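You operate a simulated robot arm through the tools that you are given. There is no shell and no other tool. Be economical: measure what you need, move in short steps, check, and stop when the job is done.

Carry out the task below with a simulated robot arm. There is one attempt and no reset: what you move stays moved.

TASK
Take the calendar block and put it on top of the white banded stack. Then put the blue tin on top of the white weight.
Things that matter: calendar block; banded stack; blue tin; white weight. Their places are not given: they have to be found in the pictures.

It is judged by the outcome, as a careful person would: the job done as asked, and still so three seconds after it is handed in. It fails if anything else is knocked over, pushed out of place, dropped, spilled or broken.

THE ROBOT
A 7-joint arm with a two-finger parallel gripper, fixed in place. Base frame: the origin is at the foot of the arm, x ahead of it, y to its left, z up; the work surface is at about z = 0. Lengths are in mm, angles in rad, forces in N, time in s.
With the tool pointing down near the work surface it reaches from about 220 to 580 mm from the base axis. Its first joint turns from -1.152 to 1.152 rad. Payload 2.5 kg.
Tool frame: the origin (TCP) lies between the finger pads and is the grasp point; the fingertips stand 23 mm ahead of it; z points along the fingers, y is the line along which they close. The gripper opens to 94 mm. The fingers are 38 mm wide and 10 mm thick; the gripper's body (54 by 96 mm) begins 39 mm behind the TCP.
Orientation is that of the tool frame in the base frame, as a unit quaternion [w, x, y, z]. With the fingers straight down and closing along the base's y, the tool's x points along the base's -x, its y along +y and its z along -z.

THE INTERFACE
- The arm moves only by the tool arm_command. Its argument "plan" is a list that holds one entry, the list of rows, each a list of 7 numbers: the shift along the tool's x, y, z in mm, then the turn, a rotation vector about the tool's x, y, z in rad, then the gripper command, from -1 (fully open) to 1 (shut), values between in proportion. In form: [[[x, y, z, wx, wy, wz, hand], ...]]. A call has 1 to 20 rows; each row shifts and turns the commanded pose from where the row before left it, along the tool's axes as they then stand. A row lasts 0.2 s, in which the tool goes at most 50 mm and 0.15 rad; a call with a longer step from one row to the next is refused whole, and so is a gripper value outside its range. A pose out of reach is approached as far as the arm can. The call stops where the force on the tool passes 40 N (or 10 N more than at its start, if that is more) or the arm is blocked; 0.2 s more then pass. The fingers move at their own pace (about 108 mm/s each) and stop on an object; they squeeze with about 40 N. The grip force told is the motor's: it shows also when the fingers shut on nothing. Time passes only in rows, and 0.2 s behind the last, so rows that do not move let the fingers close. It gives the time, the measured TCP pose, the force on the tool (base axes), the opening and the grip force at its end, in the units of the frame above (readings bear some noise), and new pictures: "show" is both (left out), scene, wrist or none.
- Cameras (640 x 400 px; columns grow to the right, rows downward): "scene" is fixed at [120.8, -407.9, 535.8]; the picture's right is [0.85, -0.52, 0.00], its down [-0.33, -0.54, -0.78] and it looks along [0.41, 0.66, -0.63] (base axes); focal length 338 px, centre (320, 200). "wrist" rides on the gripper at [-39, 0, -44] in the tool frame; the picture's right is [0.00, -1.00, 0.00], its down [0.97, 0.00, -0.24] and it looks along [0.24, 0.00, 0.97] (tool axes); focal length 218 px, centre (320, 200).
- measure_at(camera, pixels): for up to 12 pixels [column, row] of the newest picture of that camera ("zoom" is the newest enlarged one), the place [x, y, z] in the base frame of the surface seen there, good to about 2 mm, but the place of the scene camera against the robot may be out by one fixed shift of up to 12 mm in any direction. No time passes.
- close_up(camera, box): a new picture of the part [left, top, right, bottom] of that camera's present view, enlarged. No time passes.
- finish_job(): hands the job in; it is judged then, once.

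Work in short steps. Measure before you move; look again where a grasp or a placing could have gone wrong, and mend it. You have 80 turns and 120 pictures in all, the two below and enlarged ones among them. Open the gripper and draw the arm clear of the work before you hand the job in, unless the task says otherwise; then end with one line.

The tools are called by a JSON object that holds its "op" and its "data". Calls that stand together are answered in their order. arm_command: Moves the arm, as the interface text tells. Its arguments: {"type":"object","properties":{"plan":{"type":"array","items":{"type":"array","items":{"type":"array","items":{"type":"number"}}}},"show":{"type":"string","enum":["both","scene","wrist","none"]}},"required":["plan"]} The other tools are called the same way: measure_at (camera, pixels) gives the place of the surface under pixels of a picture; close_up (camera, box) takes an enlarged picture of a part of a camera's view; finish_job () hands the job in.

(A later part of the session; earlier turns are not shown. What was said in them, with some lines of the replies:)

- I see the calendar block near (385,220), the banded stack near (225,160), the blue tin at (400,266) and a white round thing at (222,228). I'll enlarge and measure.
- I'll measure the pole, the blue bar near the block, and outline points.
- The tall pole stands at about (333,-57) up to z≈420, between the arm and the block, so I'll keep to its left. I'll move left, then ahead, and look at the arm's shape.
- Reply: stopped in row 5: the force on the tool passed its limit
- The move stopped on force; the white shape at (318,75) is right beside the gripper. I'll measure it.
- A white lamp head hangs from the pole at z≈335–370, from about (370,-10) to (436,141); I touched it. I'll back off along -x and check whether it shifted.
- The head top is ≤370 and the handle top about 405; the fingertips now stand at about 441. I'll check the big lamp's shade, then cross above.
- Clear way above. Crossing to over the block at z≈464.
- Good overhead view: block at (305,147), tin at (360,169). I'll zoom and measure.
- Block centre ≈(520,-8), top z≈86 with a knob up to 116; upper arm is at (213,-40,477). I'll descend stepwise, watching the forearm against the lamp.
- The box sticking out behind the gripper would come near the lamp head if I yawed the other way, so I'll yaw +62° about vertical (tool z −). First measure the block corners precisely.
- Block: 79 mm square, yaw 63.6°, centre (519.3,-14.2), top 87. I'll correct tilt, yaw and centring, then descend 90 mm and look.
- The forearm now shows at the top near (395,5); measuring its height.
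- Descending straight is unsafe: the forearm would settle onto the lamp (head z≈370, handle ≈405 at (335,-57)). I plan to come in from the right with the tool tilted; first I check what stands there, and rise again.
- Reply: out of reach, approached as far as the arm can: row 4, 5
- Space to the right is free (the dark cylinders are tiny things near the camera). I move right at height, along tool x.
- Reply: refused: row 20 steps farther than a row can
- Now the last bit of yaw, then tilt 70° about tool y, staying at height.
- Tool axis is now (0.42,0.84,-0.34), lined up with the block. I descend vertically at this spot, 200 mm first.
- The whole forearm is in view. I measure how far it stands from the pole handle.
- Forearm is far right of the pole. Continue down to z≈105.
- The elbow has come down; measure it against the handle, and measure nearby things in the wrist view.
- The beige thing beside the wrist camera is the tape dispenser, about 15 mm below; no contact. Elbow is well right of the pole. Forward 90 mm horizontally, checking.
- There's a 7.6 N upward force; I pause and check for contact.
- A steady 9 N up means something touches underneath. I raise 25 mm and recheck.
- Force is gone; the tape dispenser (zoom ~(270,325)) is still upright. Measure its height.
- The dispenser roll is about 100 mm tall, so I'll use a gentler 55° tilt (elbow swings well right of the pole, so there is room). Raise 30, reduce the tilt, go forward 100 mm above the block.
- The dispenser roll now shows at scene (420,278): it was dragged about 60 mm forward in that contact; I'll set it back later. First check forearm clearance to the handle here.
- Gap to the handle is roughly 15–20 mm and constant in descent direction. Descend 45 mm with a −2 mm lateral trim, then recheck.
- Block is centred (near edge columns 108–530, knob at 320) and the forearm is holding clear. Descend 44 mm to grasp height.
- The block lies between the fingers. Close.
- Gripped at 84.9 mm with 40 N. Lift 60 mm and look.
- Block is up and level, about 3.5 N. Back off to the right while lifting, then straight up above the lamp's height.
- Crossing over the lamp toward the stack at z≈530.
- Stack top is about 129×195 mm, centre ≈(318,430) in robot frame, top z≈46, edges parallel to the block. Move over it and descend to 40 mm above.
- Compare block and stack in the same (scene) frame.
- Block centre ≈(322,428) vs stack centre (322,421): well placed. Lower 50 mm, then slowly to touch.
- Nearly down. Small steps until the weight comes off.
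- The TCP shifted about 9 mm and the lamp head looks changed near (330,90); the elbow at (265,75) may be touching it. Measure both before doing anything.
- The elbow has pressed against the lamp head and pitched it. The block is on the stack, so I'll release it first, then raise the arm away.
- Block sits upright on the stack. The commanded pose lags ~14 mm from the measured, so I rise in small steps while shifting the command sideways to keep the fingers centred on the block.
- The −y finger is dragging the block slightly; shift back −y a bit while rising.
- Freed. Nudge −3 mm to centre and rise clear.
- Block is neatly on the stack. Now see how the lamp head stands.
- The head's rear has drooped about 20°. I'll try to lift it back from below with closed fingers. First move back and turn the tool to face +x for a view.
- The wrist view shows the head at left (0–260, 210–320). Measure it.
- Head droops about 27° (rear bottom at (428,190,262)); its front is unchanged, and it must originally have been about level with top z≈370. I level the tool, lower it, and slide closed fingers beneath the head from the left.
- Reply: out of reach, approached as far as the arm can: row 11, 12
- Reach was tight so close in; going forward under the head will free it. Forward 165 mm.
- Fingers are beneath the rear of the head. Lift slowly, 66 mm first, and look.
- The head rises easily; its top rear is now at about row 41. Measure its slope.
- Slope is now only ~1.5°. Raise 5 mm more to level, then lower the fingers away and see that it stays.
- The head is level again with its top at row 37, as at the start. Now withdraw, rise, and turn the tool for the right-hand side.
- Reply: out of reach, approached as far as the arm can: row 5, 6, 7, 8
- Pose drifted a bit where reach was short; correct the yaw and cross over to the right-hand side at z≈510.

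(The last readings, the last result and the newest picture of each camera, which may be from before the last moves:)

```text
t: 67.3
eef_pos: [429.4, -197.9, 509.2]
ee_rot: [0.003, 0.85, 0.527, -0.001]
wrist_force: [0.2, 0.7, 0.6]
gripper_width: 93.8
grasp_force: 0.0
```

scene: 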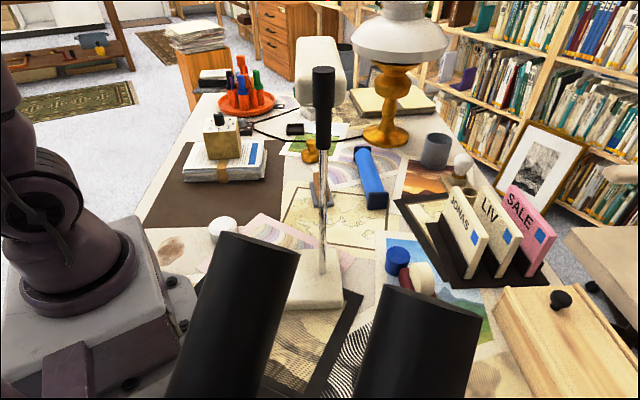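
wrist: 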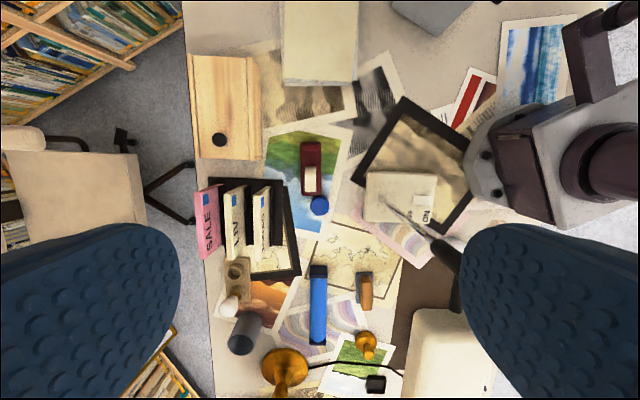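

Measure the dispenser's present ends, roll, the pad edge and tin.

{"op": "close_up", "data": {"camera": "wrist", "box": [250, 70, 378, 230]}}

{"op": "measure_at", "data": {"camera": "wrist", "pixels": [[312, 146], [312, 156], [311, 170], [312, 180], [312, 190], [304, 192], [319, 192], [320, 205], [320, 82], [290, 80], [255, 100], [320, 212]]}}

```text
2.50 times, centred on (314, 150) of wrist
```

zoom: 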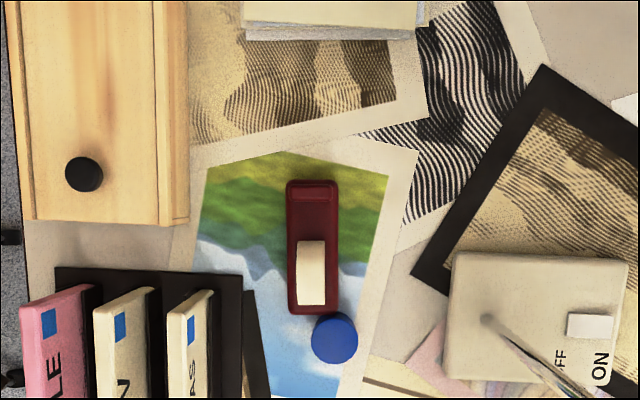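

```text
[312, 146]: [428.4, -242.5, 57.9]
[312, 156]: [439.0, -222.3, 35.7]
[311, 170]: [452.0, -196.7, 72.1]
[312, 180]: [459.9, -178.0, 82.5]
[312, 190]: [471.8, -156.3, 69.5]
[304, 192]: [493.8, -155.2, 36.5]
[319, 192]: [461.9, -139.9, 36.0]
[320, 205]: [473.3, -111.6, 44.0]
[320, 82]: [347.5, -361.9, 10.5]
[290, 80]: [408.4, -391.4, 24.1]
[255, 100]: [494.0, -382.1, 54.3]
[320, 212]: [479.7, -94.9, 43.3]
```

The dispenser has moved about 70 mm along its own length (roll centre now ≈(460,-178), originally ≈(430,-240)). I'll grip its roll and slide it back. Tilt 20°, go above it and down to z≈120.

{"op": "arm_command", "data": {"plan": [[[0, 0, 0, 0, 0.1163, 0, -0.3], [0, 0, 0, 0, 0.1163, 0, -0.3], [0, 0, 0, 0, 0.1163, 0, -0.3], [29.1, 18.8, 10.6, 0, 0, 0, -0.3], [-13.3, 0, 36.6, 0, 0, 0, -0.3], [-13.3, 0, 36.6, 0, 0, 0, -0.3], [-13.3, 0, 36.6, 0, 0, 0, -0.3], [-13.3, 0, 36.6, 0, 0, 0, -0.3], [-13.3, 0, 36.6, 0, 0, 0, -0.3], [-13.3, 0, 36.6, 0, 0, 0, -0.3], [-13.3, 0, 36.6, 0, 0, 0, -0.3], [-13.3, 0, 36.6, 0, 0, 0, -0.3], [-13.3, 0, 36.6, 0, 0, 0, -0.3], [-10, 0, 28, 0, 0, 0, -0.3], [0, 0, 0, 0, 0, 0, -0.3]]]}}

```text
t: 70.5
eef_pos: [449.8, -188.8, 130.0]
ee_rot: [-0.088, 0.837, 0.52, 0.145]
wrist_force: [0.2, -0.6, -0.6]
gripper_width: 61.1
grasp_force: 0.0
out of reach, approached as far as the arm can: row 4
```

scene: 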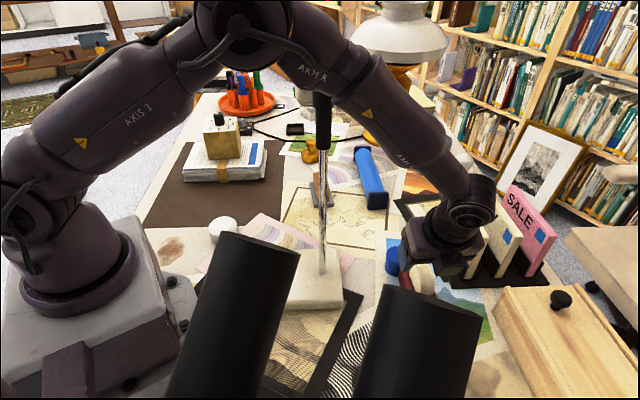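
wrist: 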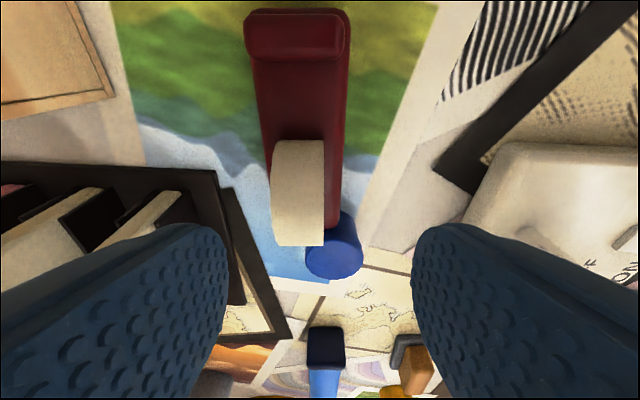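

Roll is at columns 272–323, left of centre. Measure its edges.

{"op": "measure_at", "data": {"camera": "wrist", "pixels": [[278, 180], [318, 180], [298, 170], [298, 210], [298, 235], [298, 145], [260, 200], [340, 200], [295, 25], [330, 260], [345, 235]]}}

```text
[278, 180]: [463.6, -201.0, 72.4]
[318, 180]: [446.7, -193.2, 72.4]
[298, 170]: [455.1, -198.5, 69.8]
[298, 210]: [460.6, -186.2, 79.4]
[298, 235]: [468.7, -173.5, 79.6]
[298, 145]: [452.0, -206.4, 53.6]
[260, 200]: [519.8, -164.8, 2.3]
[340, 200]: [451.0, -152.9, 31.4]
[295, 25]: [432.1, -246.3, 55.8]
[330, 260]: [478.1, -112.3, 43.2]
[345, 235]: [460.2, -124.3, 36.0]
```

Roll centre p≈495 (lateral +8 mm). Align, lower to z≈68 and close gently on the roll.

{"op": "arm_command", "data": {"plan": [[[13.9, 7.9, 5.1, 0, 0, 0, -0.3], [-6.8, 0, 18.8, 0, 0, 0, -0.3], [-6.8, 0, 18.8, 0, 0, 0, -0.3], [-6.8, 0, 18.8, 0, 0, 0, -0.3], [0, 0, 0, 0, 0, 0, -0.3]]]}}

```text
t: 71.7
eef_pos: [463.1, -178.2, 70.0]
ee_rot: [-0.089, 0.837, 0.519, 0.145]
wrist_force: [-0.3, 0.8, 0.6]
gripper_width: 60.9
grasp_force: 0.0
```

scene: 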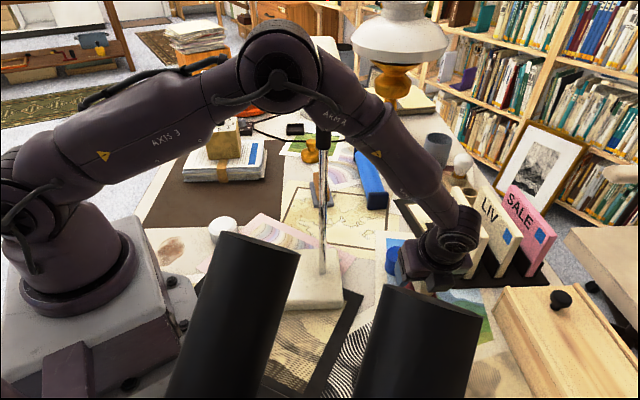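
wrist: 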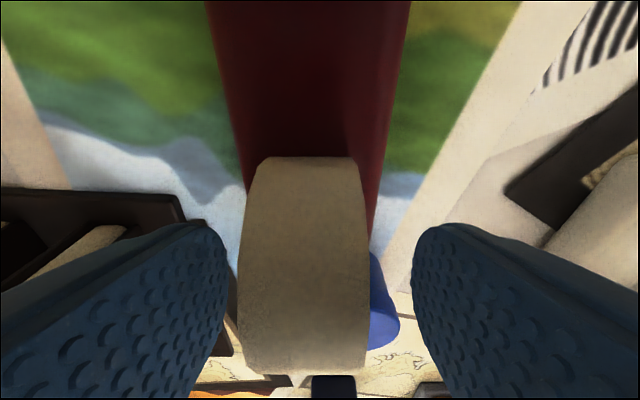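

Close and slide back 70 mm along the dispenser's length, then open.

{"op": "arm_command", "data": {"plan": [[[0, 0, 0, 0, 0, 0, 1], [0, 0, 0, 0, 0, 0, 1], [0, 0, 0, 0, 0, 0, 1], [-6.6, 0, -2.4, 0, 0, 0, 1], [-13.2, 0, -4.8, 0, 0, 0, 1], [-13.2, 0, -4.8, 0, 0, 0, 1], [-13.2, 0, -4.8, 0, 0, 0, 1], [-13.2, 0, -4.8, 0, 0, 0, 1], [-6.6, 0, -2.4, 0, 0, 0, 1], [0, 0, 0, 0, 0, 0, 1]]], "show": "wrist"}}

```text
t: 73.9
eef_pos: [430.5, -241.0, 70.4]
ee_rot: [-0.089, 0.837, 0.52, 0.145]
wrist_force: [0.3, 1.0, -0.4]
gripper_width: 23.6
grasp_force: 40.0
```

wrist: 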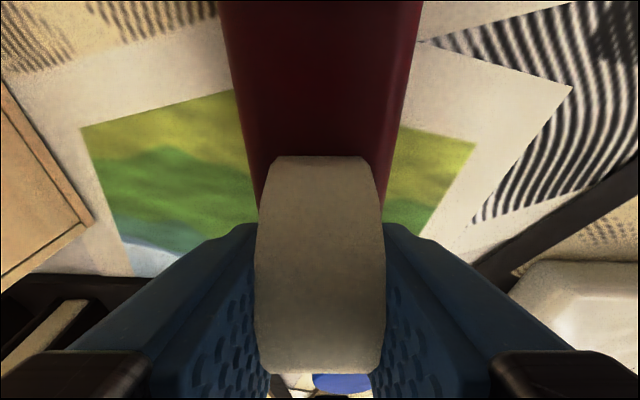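

It slid back. Open, rise, and look at both dispenser and tin.

{"op": "arm_command", "data": {"plan": [[[0, 0, 0, 0, 0, 0, -0.3], [0, 0, 0, 0, 0, 0, -0.3], [6.8, 0, -18.8, 0, 0, 0, -0.3], [13.7, 0, -37.6, 0, 0, 0, -0.3], [13.7, 0, -37.6, 0, 0, 0, -0.3], [13.7, 0, -37.6, 0, 0, 0, -0.3], [0, 0, 0, 0, 0, 0, -0.3]]], "show": "wrist"}}

```text
t: 75.5
eef_pos: [430.8, -240.8, 211.9]
ee_rot: [-0.088, 0.838, 0.519, 0.145]
wrist_force: [0.3, 0.2, 0.3]
gripper_width: 60.8
grasp_force: 0.1
```

wrist: 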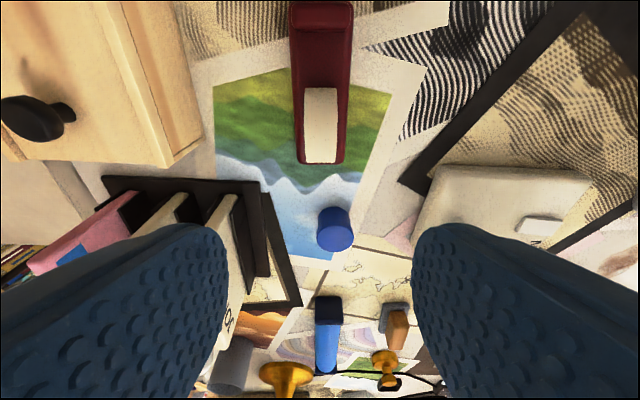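

Dispenser is back where it was (half beyond the landscape picture, gap to the pad as before). Now measure the tin.

{"op": "measure_at", "data": {"camera": "wrist", "pixels": [[335, 235], [320, 235], [350, 235], [335, 245], [335, 222], [322, 170], [322, 100]]}}

{"op": "close_up", "data": {"camera": "wrist", "box": [290, 180, 386, 260]}}

```text
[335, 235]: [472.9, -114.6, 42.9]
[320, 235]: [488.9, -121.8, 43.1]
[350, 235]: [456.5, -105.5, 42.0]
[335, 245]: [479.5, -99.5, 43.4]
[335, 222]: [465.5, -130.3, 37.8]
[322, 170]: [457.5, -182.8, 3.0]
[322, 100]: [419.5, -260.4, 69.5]
```

```text
5.00 times, centred on (338, 220) of wrist
```

zoom: 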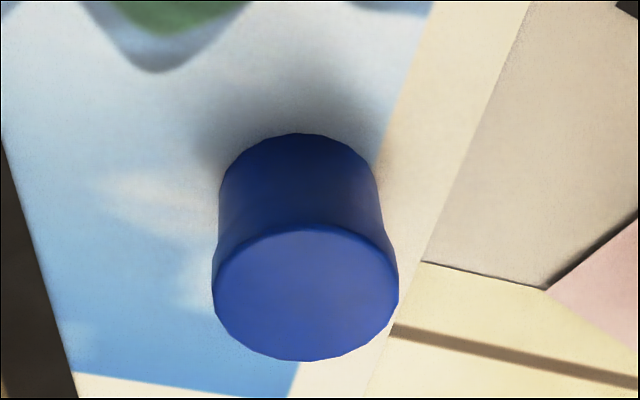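

Tin centre ≈(475.4,-109), dia 45, top 43. Tilt 10° more, move above it, and descend to z≈100.

{"op": "arm_command", "data": {"plan": [[[0, 0, 0, 0, 0.0873, 0, -0.3], [0, 0, 0, 0, 0.0873, 0, -0.3], [29.9, -4.7, 17.2, 0, 0, 0, -0.3], [29.9, -4.7, 17.2, 0, 0, 0, -0.3], [29.9, -4.7, 17.2, 0, 0, 0, -0.3], [29.9, -4.7, 17.2, 0, 0, 0, -0.3], [-18.5, 0, 32, 0, 0, 0, -0.3], [-18.5, 0, 32, 0, 0, 0, -0.3], [-18.5, 0, 32, 0, 0, 0, -0.3], [0, 0, 0, 0, 0, 0, -0.3]]]}}

{"op": "measure_at", "data": {"camera": "scene", "pixels": [[323, 80], [340, 110], [350, 120], [335, 100], [360, 130]]}}

```text
t: 77.7
eef_pos: [475.2, -109.0, 98.7]
ee_rot: [-0.133, 0.822, 0.51, 0.218]
wrist_force: [0.1, 0.3, -0.2]
gripper_width: 61.3
grasp_force: 0.1
```

scene: 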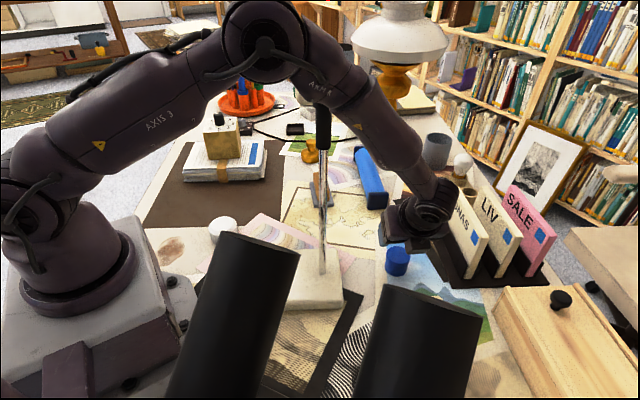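
wrist: 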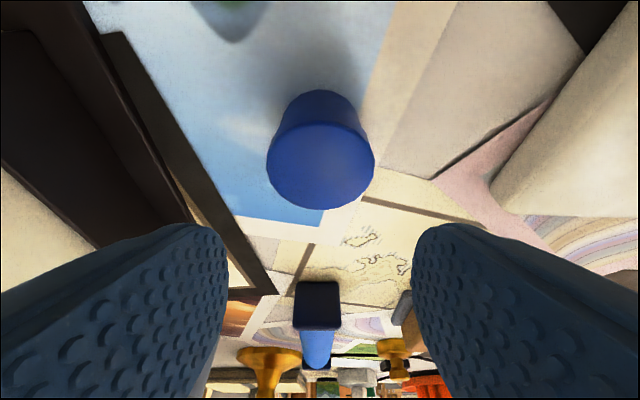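

```text
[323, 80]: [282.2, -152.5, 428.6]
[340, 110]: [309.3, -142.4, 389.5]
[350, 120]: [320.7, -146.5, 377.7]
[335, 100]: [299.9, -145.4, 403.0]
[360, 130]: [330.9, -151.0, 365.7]
```

Tin is centred (col 320). Descend 32 mm and recheck the forearm-to-handle gap.

{"op": "arm_command", "data": {"plan": [[[-8, 0, 13.9, 0, 0, 0, -0.3], [-8, 0, 13.9, 0, 0, 0, -0.3], [0, 0, 0, 0, 0, 0, -0.3]]], "show": "scene"}}

{"op": "measure_at", "data": {"camera": "scene", "pixels": [[323, 100], [335, 120], [345, 130], [355, 140], [365, 150], [330, 100], [323, 130], [345, 100]]}}

{"op": "close_up", "data": {"camera": "scene", "box": [250, 40, 442, 160]}}

```text
t: 78.5
eef_pos: [474.8, -110.1, 64.4]
ee_rot: [-0.133, 0.821, 0.511, 0.217]
wrist_force: [0.5, -0.4, -0.2]
gripper_width: 61.2
grasp_force: 0.1
```

scene: 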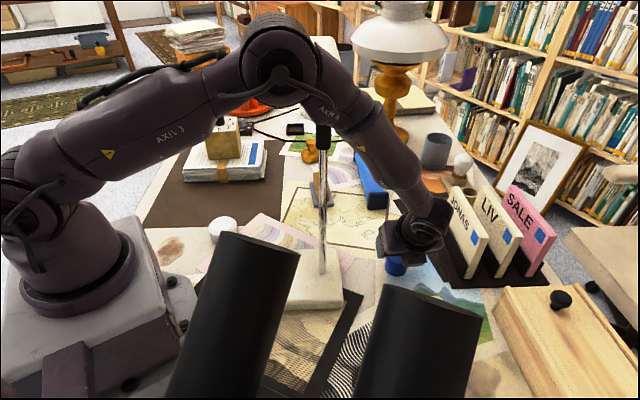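

```text
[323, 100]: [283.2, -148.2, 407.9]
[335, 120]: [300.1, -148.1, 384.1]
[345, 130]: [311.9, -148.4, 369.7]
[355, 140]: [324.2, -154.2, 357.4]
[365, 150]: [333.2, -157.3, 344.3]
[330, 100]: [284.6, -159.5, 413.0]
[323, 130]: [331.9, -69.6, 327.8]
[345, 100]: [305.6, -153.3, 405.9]
```

```text
3.33 times, centred on (346, 100) of scene
```

zoom: 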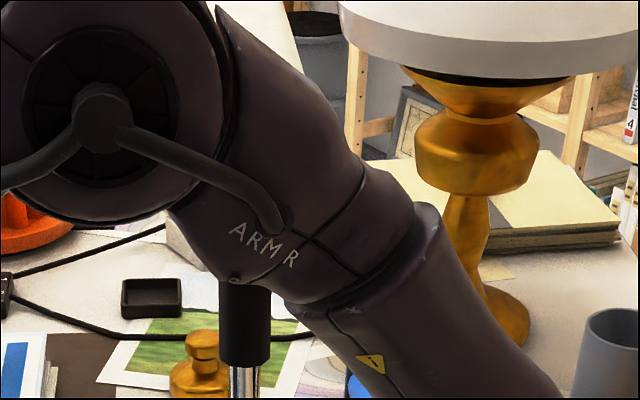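

Gap is widening. Lower the remaining 29 mm and close on the tin.

{"op": "arm_command", "data": {"plan": [[[-7.3, 0, 12.6, 0, 0, 0, -0.3], [-7.3, 0, 12.6, 0, 0, 0, -0.3], [0, 0, 0, 0, 0, 0, -0.3], [0, 0, 0, 0, 0, 0, 0.2], [0, 0, 0, 0, 0, 0, 1], [0, 0, 0, 0, 0, 0, 1]]], "show": "wrist"}}

```text
t: 79.9
eef_pos: [475.2, -111.3, 37.8]
ee_rot: [-0.133, 0.821, 0.51, 0.218]
wrist_force: [0.0, -0.4, -0.6]
gripper_width: 45.4
grasp_force: 40.6
```

wrist: 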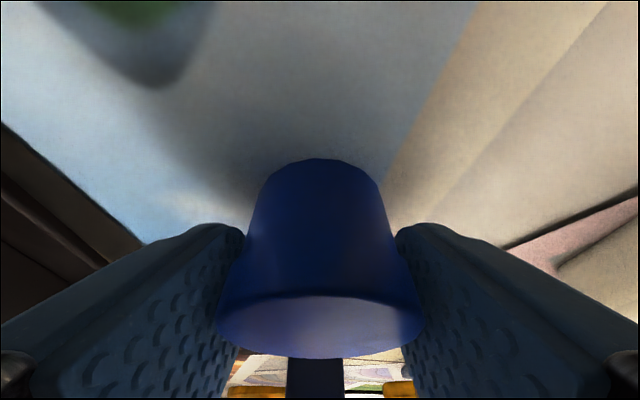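

Tin gripped (45.4 mm, 40 N). Lift while backing off, then up high.

{"op": "arm_command", "data": {"plan": [[[7.5, 0, -13, 0, 0, 0, 1], [-6.7, 0, -38.5, 0, 0, 0, 1], [-6.7, 0, -38.5, 0, 0, 0, 1], [-6.7, 0, -38.5, 0, 0, 0, 1], [-6.7, 0, -38.5, 0, 0, 0, 1], [20, 0, -34.6, 0, 0, 0, 1], [20, 0, -34.6, 0, 0, 0, 1], [20, 0, -34.6, 0, 0, 0, 1], [20, 0, -34.6, 0, 0, 0, 1], [20, 0, -34.6, 0, 0, 0, 1], [20, 0, -34.6, 0, 0, 0, 1], [20, 0, -34.6, 0, 0, 0, 1], [20, 0, -34.6, 0, 0, 0, 1], [20, 0, -34.6, 0, 0, 0, 1], [0, 0, 0, 0, 0, 0, 1]]], "show": "scene"}}

```text
t: 83.1
eef_pos: [434.2, -190.2, 518.7]
ee_rot: [-0.142, 0.82, 0.516, 0.205]
wrist_force: [0.4, 0.1, -0.7]
gripper_width: 45.5
grasp_force: 40.0
out of reach, approached as far as the arm can: row 14
```

scene: 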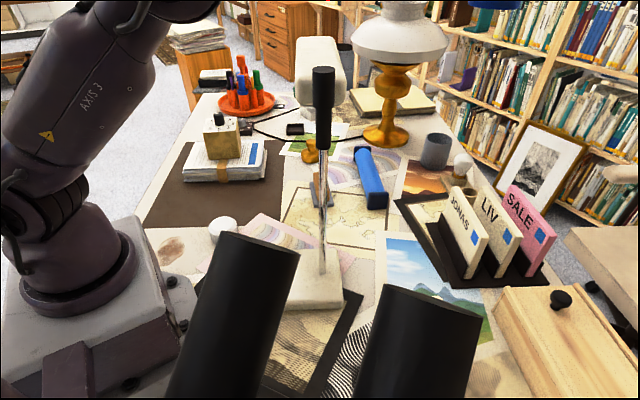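

Everything looks fine; lamp head still at row 37. Orientation slipped ~1.8° at the reach limit; correct it, move half-way over the lamp, and turn the tin about the vertical for a comfortable pose at the weight.

{"op": "arm_command", "data": {"plan": [[[-10, 0, 17.3, 0, 0, 0, 1], [0, 0, 0, -0.031, 0.013, 0.003, 1], [19.4, -35.7, 11.2, 0, 0, 0, 1], [19.4, -35.7, 11.2, 0, 0, 0, 1], [19.4, -35.7, 11.2, 0, 0, 0, 1], [19.4, -35.7, 11.2, 0, 0, 0, 1], [0, 0, 0, 0.0705, 0, -0.1221, 1], [0, 0, 0, 0.0705, 0, -0.1221, 1], [0, 0, 0, 0.0705, 0, -0.1221, 1], [0, 0, 0, 0.0705, 0, -0.1221, 1], [0, 0, 0, 0.0705, 0, -0.1221, 1], [0, 0, 0, 0.0705, 0, -0.1221, 1], [0, 0, 0, 0.0705, 0, -0.1221, 1], [0, 0, 0, 0, 0, 0, 1]]], "show": "none"}}

```text
t: 86.1
eef_pos: [346.0, -51.1, 509.9]
ee_rot: [-0.21, 0.486, 0.837, 0.135]
wrist_force: [0.5, -0.1, -1.3]
gripper_width: 45.3
grasp_force: 40.2
```

Residual 1.3° tilt; correct that, move above the weight and come down to z≈340.

{"op": "arm_command", "data": {"plan": [[[0, 0, 0, 0, 0.012, 0.036, 1], [35, -5.2, 20.2, 0, 0, 0, 1], [35, -5.2, 20.2, 0, 0, 0, 1], [35, -5.2, 20.2, 0, 0, 0, 1], [35, -5.2, 20.2, 0, 0, 0, 1], [35, -5.2, 20.2, 0, 0, 0, 1], [35, -5.2, 20.2, 0, 0, 0, 1], [-18.6, 0, 32.5, 0, 0, 0, 1], [-18.6, 0, 32.5, 0, 0, 0, 1], [-18.6, 0, 32.5, 0, 0, 0, 1], [-18.6, 0, 32.5, 0, 0, 0, 1], [0, 0, 0, 0, 0, 0, 1]]]}}

```text
t: 88.7
eef_pos: [206.2, 149.2, 357.2]
ee_rot: [-0.217, 0.503, 0.826, 0.135]
wrist_force: [0.4, -0.1, 0.0]
gripper_width: 45.4
grasp_force: 40.2
```

scene: 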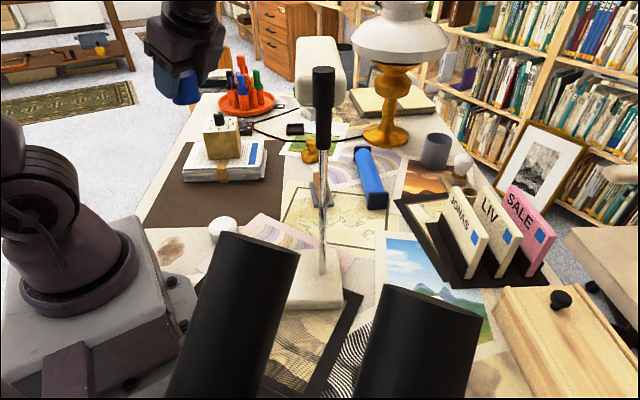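
wrist: 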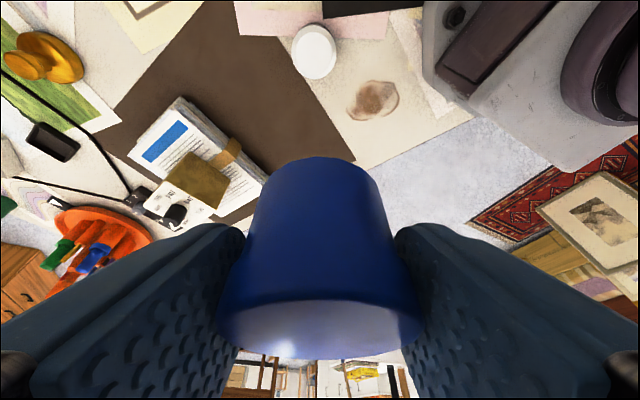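

Measure the weight seen at wrist (314,50), and the tin bottom relative.

{"op": "measure_at", "data": {"camera": "wrist", "pixels": [[314, 48], [314, 30], [314, 62], [298, 46], [330, 46], [314, 76], [306, 72]]}}

{"op": "close_up", "data": {"camera": "wrist", "box": [266, 10, 362, 90]}}

```text
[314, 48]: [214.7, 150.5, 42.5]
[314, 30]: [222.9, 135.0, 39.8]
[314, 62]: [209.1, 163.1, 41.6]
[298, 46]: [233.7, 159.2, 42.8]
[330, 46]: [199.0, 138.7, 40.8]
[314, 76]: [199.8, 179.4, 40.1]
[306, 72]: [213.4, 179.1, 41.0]
```

```text
5.00 times, centred on (314, 50) of wrist
```

zoom: 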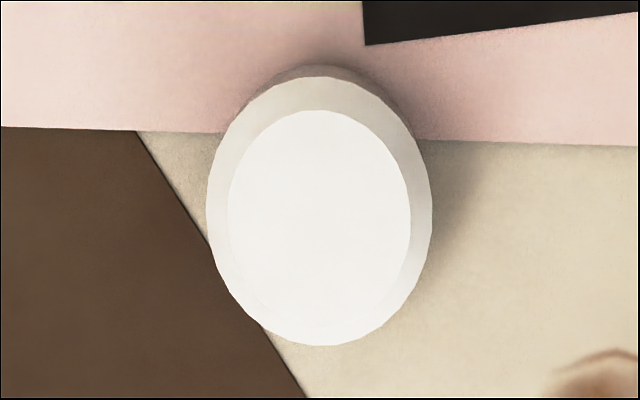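

Weight top centre ≈(212,157), z≈42. Align, and descend to z≈170, watching the elbow against the lamp head.

{"op": "arm_command", "data": {"plan": [[[2.4, 9, 1.3, 0, 0, 0, 1], [-15.4, 0, 27.3, 0, 0, 0, 1], [-15.4, 0, 27.3, 0, 0, 0, 1], [-15.4, 0, 27.3, 0, 0, 0, 1], [-15.4, 0, 27.3, 0, 0, 0, 1], [-15.4, 0, 27.3, 0, 0, 0, 1], [-15.4, 0, 27.3, 0, 0, 0, 1], [0, 0, 0, 0, 0, 0, 1]]], "show": "scene"}}

```text
t: 90.5
eef_pos: [213.3, 156.7, 170.0]
ee_rot: [-0.217, 0.502, 0.827, 0.134]
wrist_force: [0.3, 0.1, -1.0]
gripper_width: 45.5
grasp_force: 40.3
```

scene: 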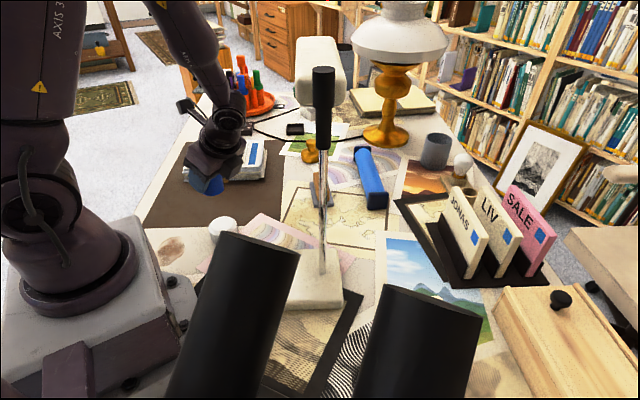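

Arm is well clear of the lamp. Lower 70 mm more to z≈100 and compare tin and weight close up.

{"op": "arm_command", "data": {"plan": [[[-12.3, 0, 21.8, 0, 0, 0, 1], [-12.3, 0, 21.8, 0, 0, 0, 1], [-9.8, 0, 17.4, 0, 0, 0, 1], [0, 0, 0, 0, 0, 0, 1]]], "show": "scene"}}

{"op": "close_up", "data": {"camera": "scene", "box": [180, 160, 276, 250]}}

```text
t: 91.5
eef_pos: [215.0, 158.4, 101.0]
ee_rot: [-0.217, 0.502, 0.827, 0.133]
wrist_force: [-0.2, -0.5, -0.7]
gripper_width: 45.6
grasp_force: 39.7
```

scene: 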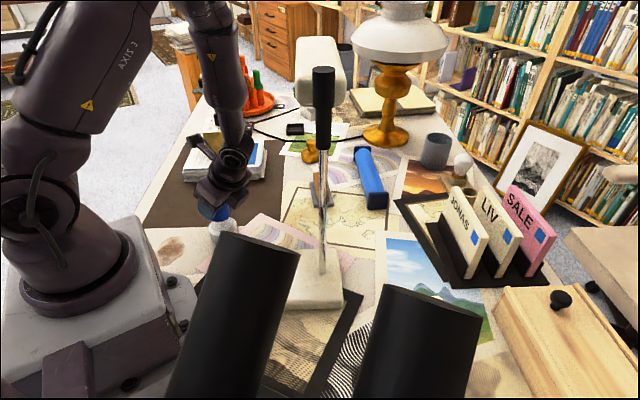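

```text
4.44 times, centred on (228, 205) of scene
```

zoom: 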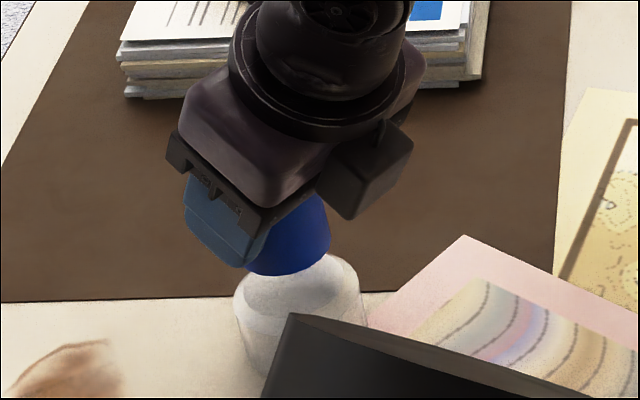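

Tin seems a bit left of the weight's centre. Measure both.

{"op": "measure_at", "data": {"camera": "zoom", "pixels": [[325, 250], [310, 262], [290, 268], [260, 270], [300, 240], [240, 300], [358, 290], [300, 300], [350, 270], [250, 290], [320, 275], [322, 215]]}}

```text
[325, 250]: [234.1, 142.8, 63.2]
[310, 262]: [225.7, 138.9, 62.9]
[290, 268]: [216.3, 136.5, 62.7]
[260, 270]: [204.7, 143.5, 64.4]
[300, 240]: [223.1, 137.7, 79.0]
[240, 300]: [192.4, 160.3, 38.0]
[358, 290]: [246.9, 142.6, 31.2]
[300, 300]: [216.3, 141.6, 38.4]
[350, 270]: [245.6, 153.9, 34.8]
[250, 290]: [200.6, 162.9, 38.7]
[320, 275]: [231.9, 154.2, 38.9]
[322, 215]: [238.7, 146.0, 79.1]
```

Tin centre ≈(218,159) vs weight ≈(219.5,158) in the same frame: nearly centred. Tiny trim, lower 18 mm, then small steps.

{"op": "arm_command", "data": {"plan": [[[-1.75, -0.45, -1, 0, 0, 0, 1], [-4, 0, 7, 0, 0, 0, 1], [-3, 0, 5.2, 0, 0, 0, 1], [-2, 0, 3.5, 0, 0, 0, 1], [-1, 0, 1.7, 0, 0, 0, 1], [0, 0, 0, 0, 0, 0, 1]]], "show": "none"}}

```text
t: 92.9
eef_pos: [214.7, 155.4, 79.7]
ee_rot: [-0.218, 0.502, 0.826, 0.134]
wrist_force: [0.0, -0.4, -0.4]
gripper_width: 45.2
grasp_force: 40.4
```

{"op": "arm_command", "data": {"plan": [[[-0.5, 0, 0.9, 0, 0, 0, 1], [-0.5, 0, 0.9, 0, 0, 0, 1], [0, 0, 0, 0, 0, 0, 1]]], "show": "scene"}}

{"op": "close_up", "data": {"camera": "scene", "box": [180, 160, 276, 250]}}

```text
t: 93.7
eef_pos: [214.4, 155.0, 78.4]
ee_rot: [-0.218, 0.502, 0.826, 0.134]
wrist_force: [0.1, 0.5, -0.9]
gripper_width: 45.4
grasp_force: 39.8
```

scene: 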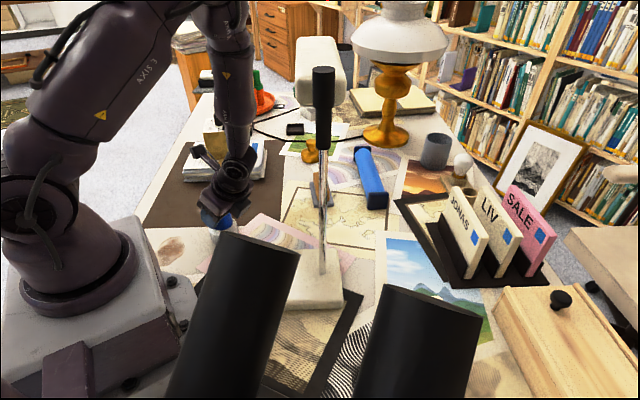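

```text
4.44 times, centred on (228, 205) of scene
5 turns are left
```

zoom: 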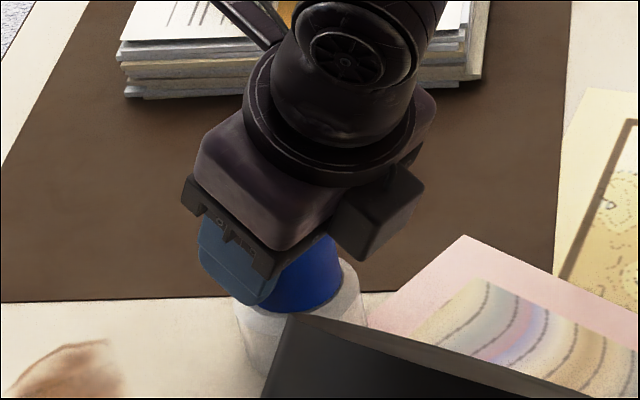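

Only 5 turns left. Lower the last 2.5 mm, open, and back out along the tool axis.

{"op": "arm_command", "data": {"plan": [[[-0.5, 0, 0.9, 0, 0, 0, 1], [-0.5, 0, 0.9, 0, 0, 0, 1], [-0.25, 0, 0.4, 0, 0, 0, 1], [0, 0, 0, 0, 0, 0, 1], [0, 0, 0, 0, 0, 0, 0.0], [0, 0, 0, 0, 0, 0, -0.3], [0, 0, 0, 0, 0, 0, -0.3], [0, 0, -10, 0, 0, 0, -0.3], [0, 0, -20, 0, 0, 0, -0.3], [0, 0, -25, 0, 0, 0, -0.3], [10, 0, -25, 0, 0, 0, -0.3], [15, 0, -26, 0, 0, 0, -0.3], [15, 0, -26, 0, 0, 0, -0.3], [0, 0, 0, 0, 0, 0, -0.3]]], "show": "scene"}}

{"op": "close_up", "data": {"camera": "scene", "box": [180, 160, 276, 250]}}

```text
t: 96.7
eef_pos: [227.8, 128.6, 209.0]
ee_rot: [-0.218, 0.502, 0.826, 0.134]
wrist_force: [-0.2, -1.1, 0.2]
gripper_width: 61.0
grasp_force: 0.0
```

scene: 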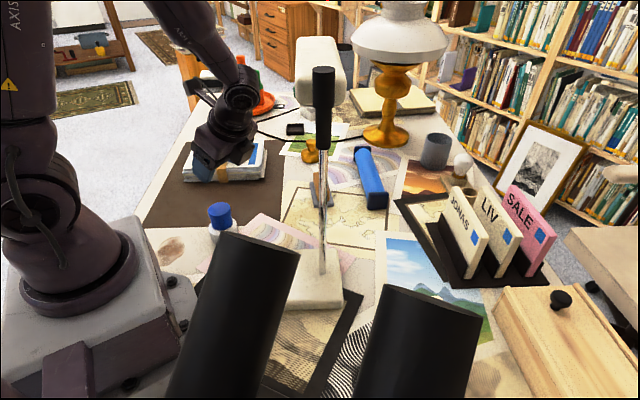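

```text
4.44 times, centred on (228, 205) of scene
4 turns are left
```

zoom: 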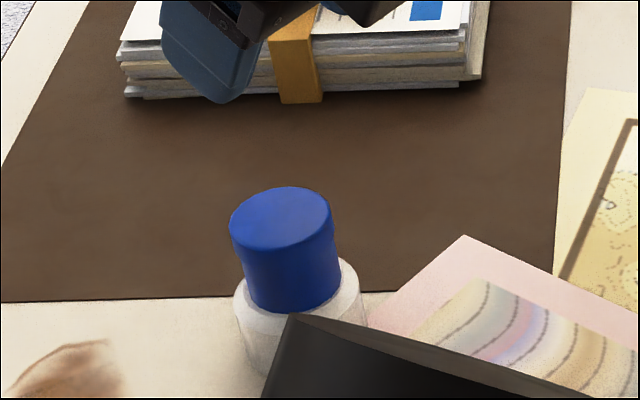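

The tin stands upright on the weight. Raise the arm clear and open the gripper.

{"op": "arm_command", "data": {"plan": [[[14.7, 0, -26, 0, 0, 0, -1], [16.7, 0, -29.6, 0, 0, 0, -1], [16.7, 0, -29.6, 0, 0, 0, -1], [16.7, 0, -29.6, 0, 0, 0, -1], [0, 0, 0, 0, 0, 0, -1], [0, 0, 0, 0, 0, 0, -1]]], "show": "scene"}}

```text
t: 98.1
eef_pos: [227.8, 127.6, 341.9]
ee_rot: [-0.217, 0.502, 0.827, 0.134]
wrist_force: [-0.2, 0.9, 0.0]
gripper_width: 94.0
grasp_force: 0.1
3 turns are left
```

scene: 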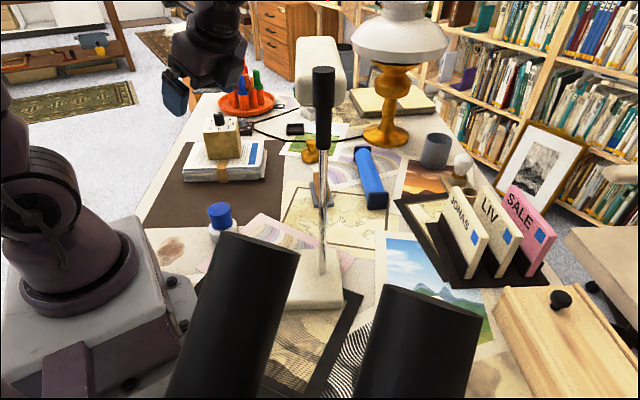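

The block is on the stack, the tin is on the weight, the lamp head is level and the arm is clear, so I hand the job in.

{"op": "finish_job", "data": {}}

```text
The job is handed in.
```

The calendar block is on the banded stack and the blue tin is on the white weight. On the way I bumped the lamp head and dragged the tape dispenser about 70 mm; I put both back as near as I could judge from the pictures (the dispenser may be a few mm off).
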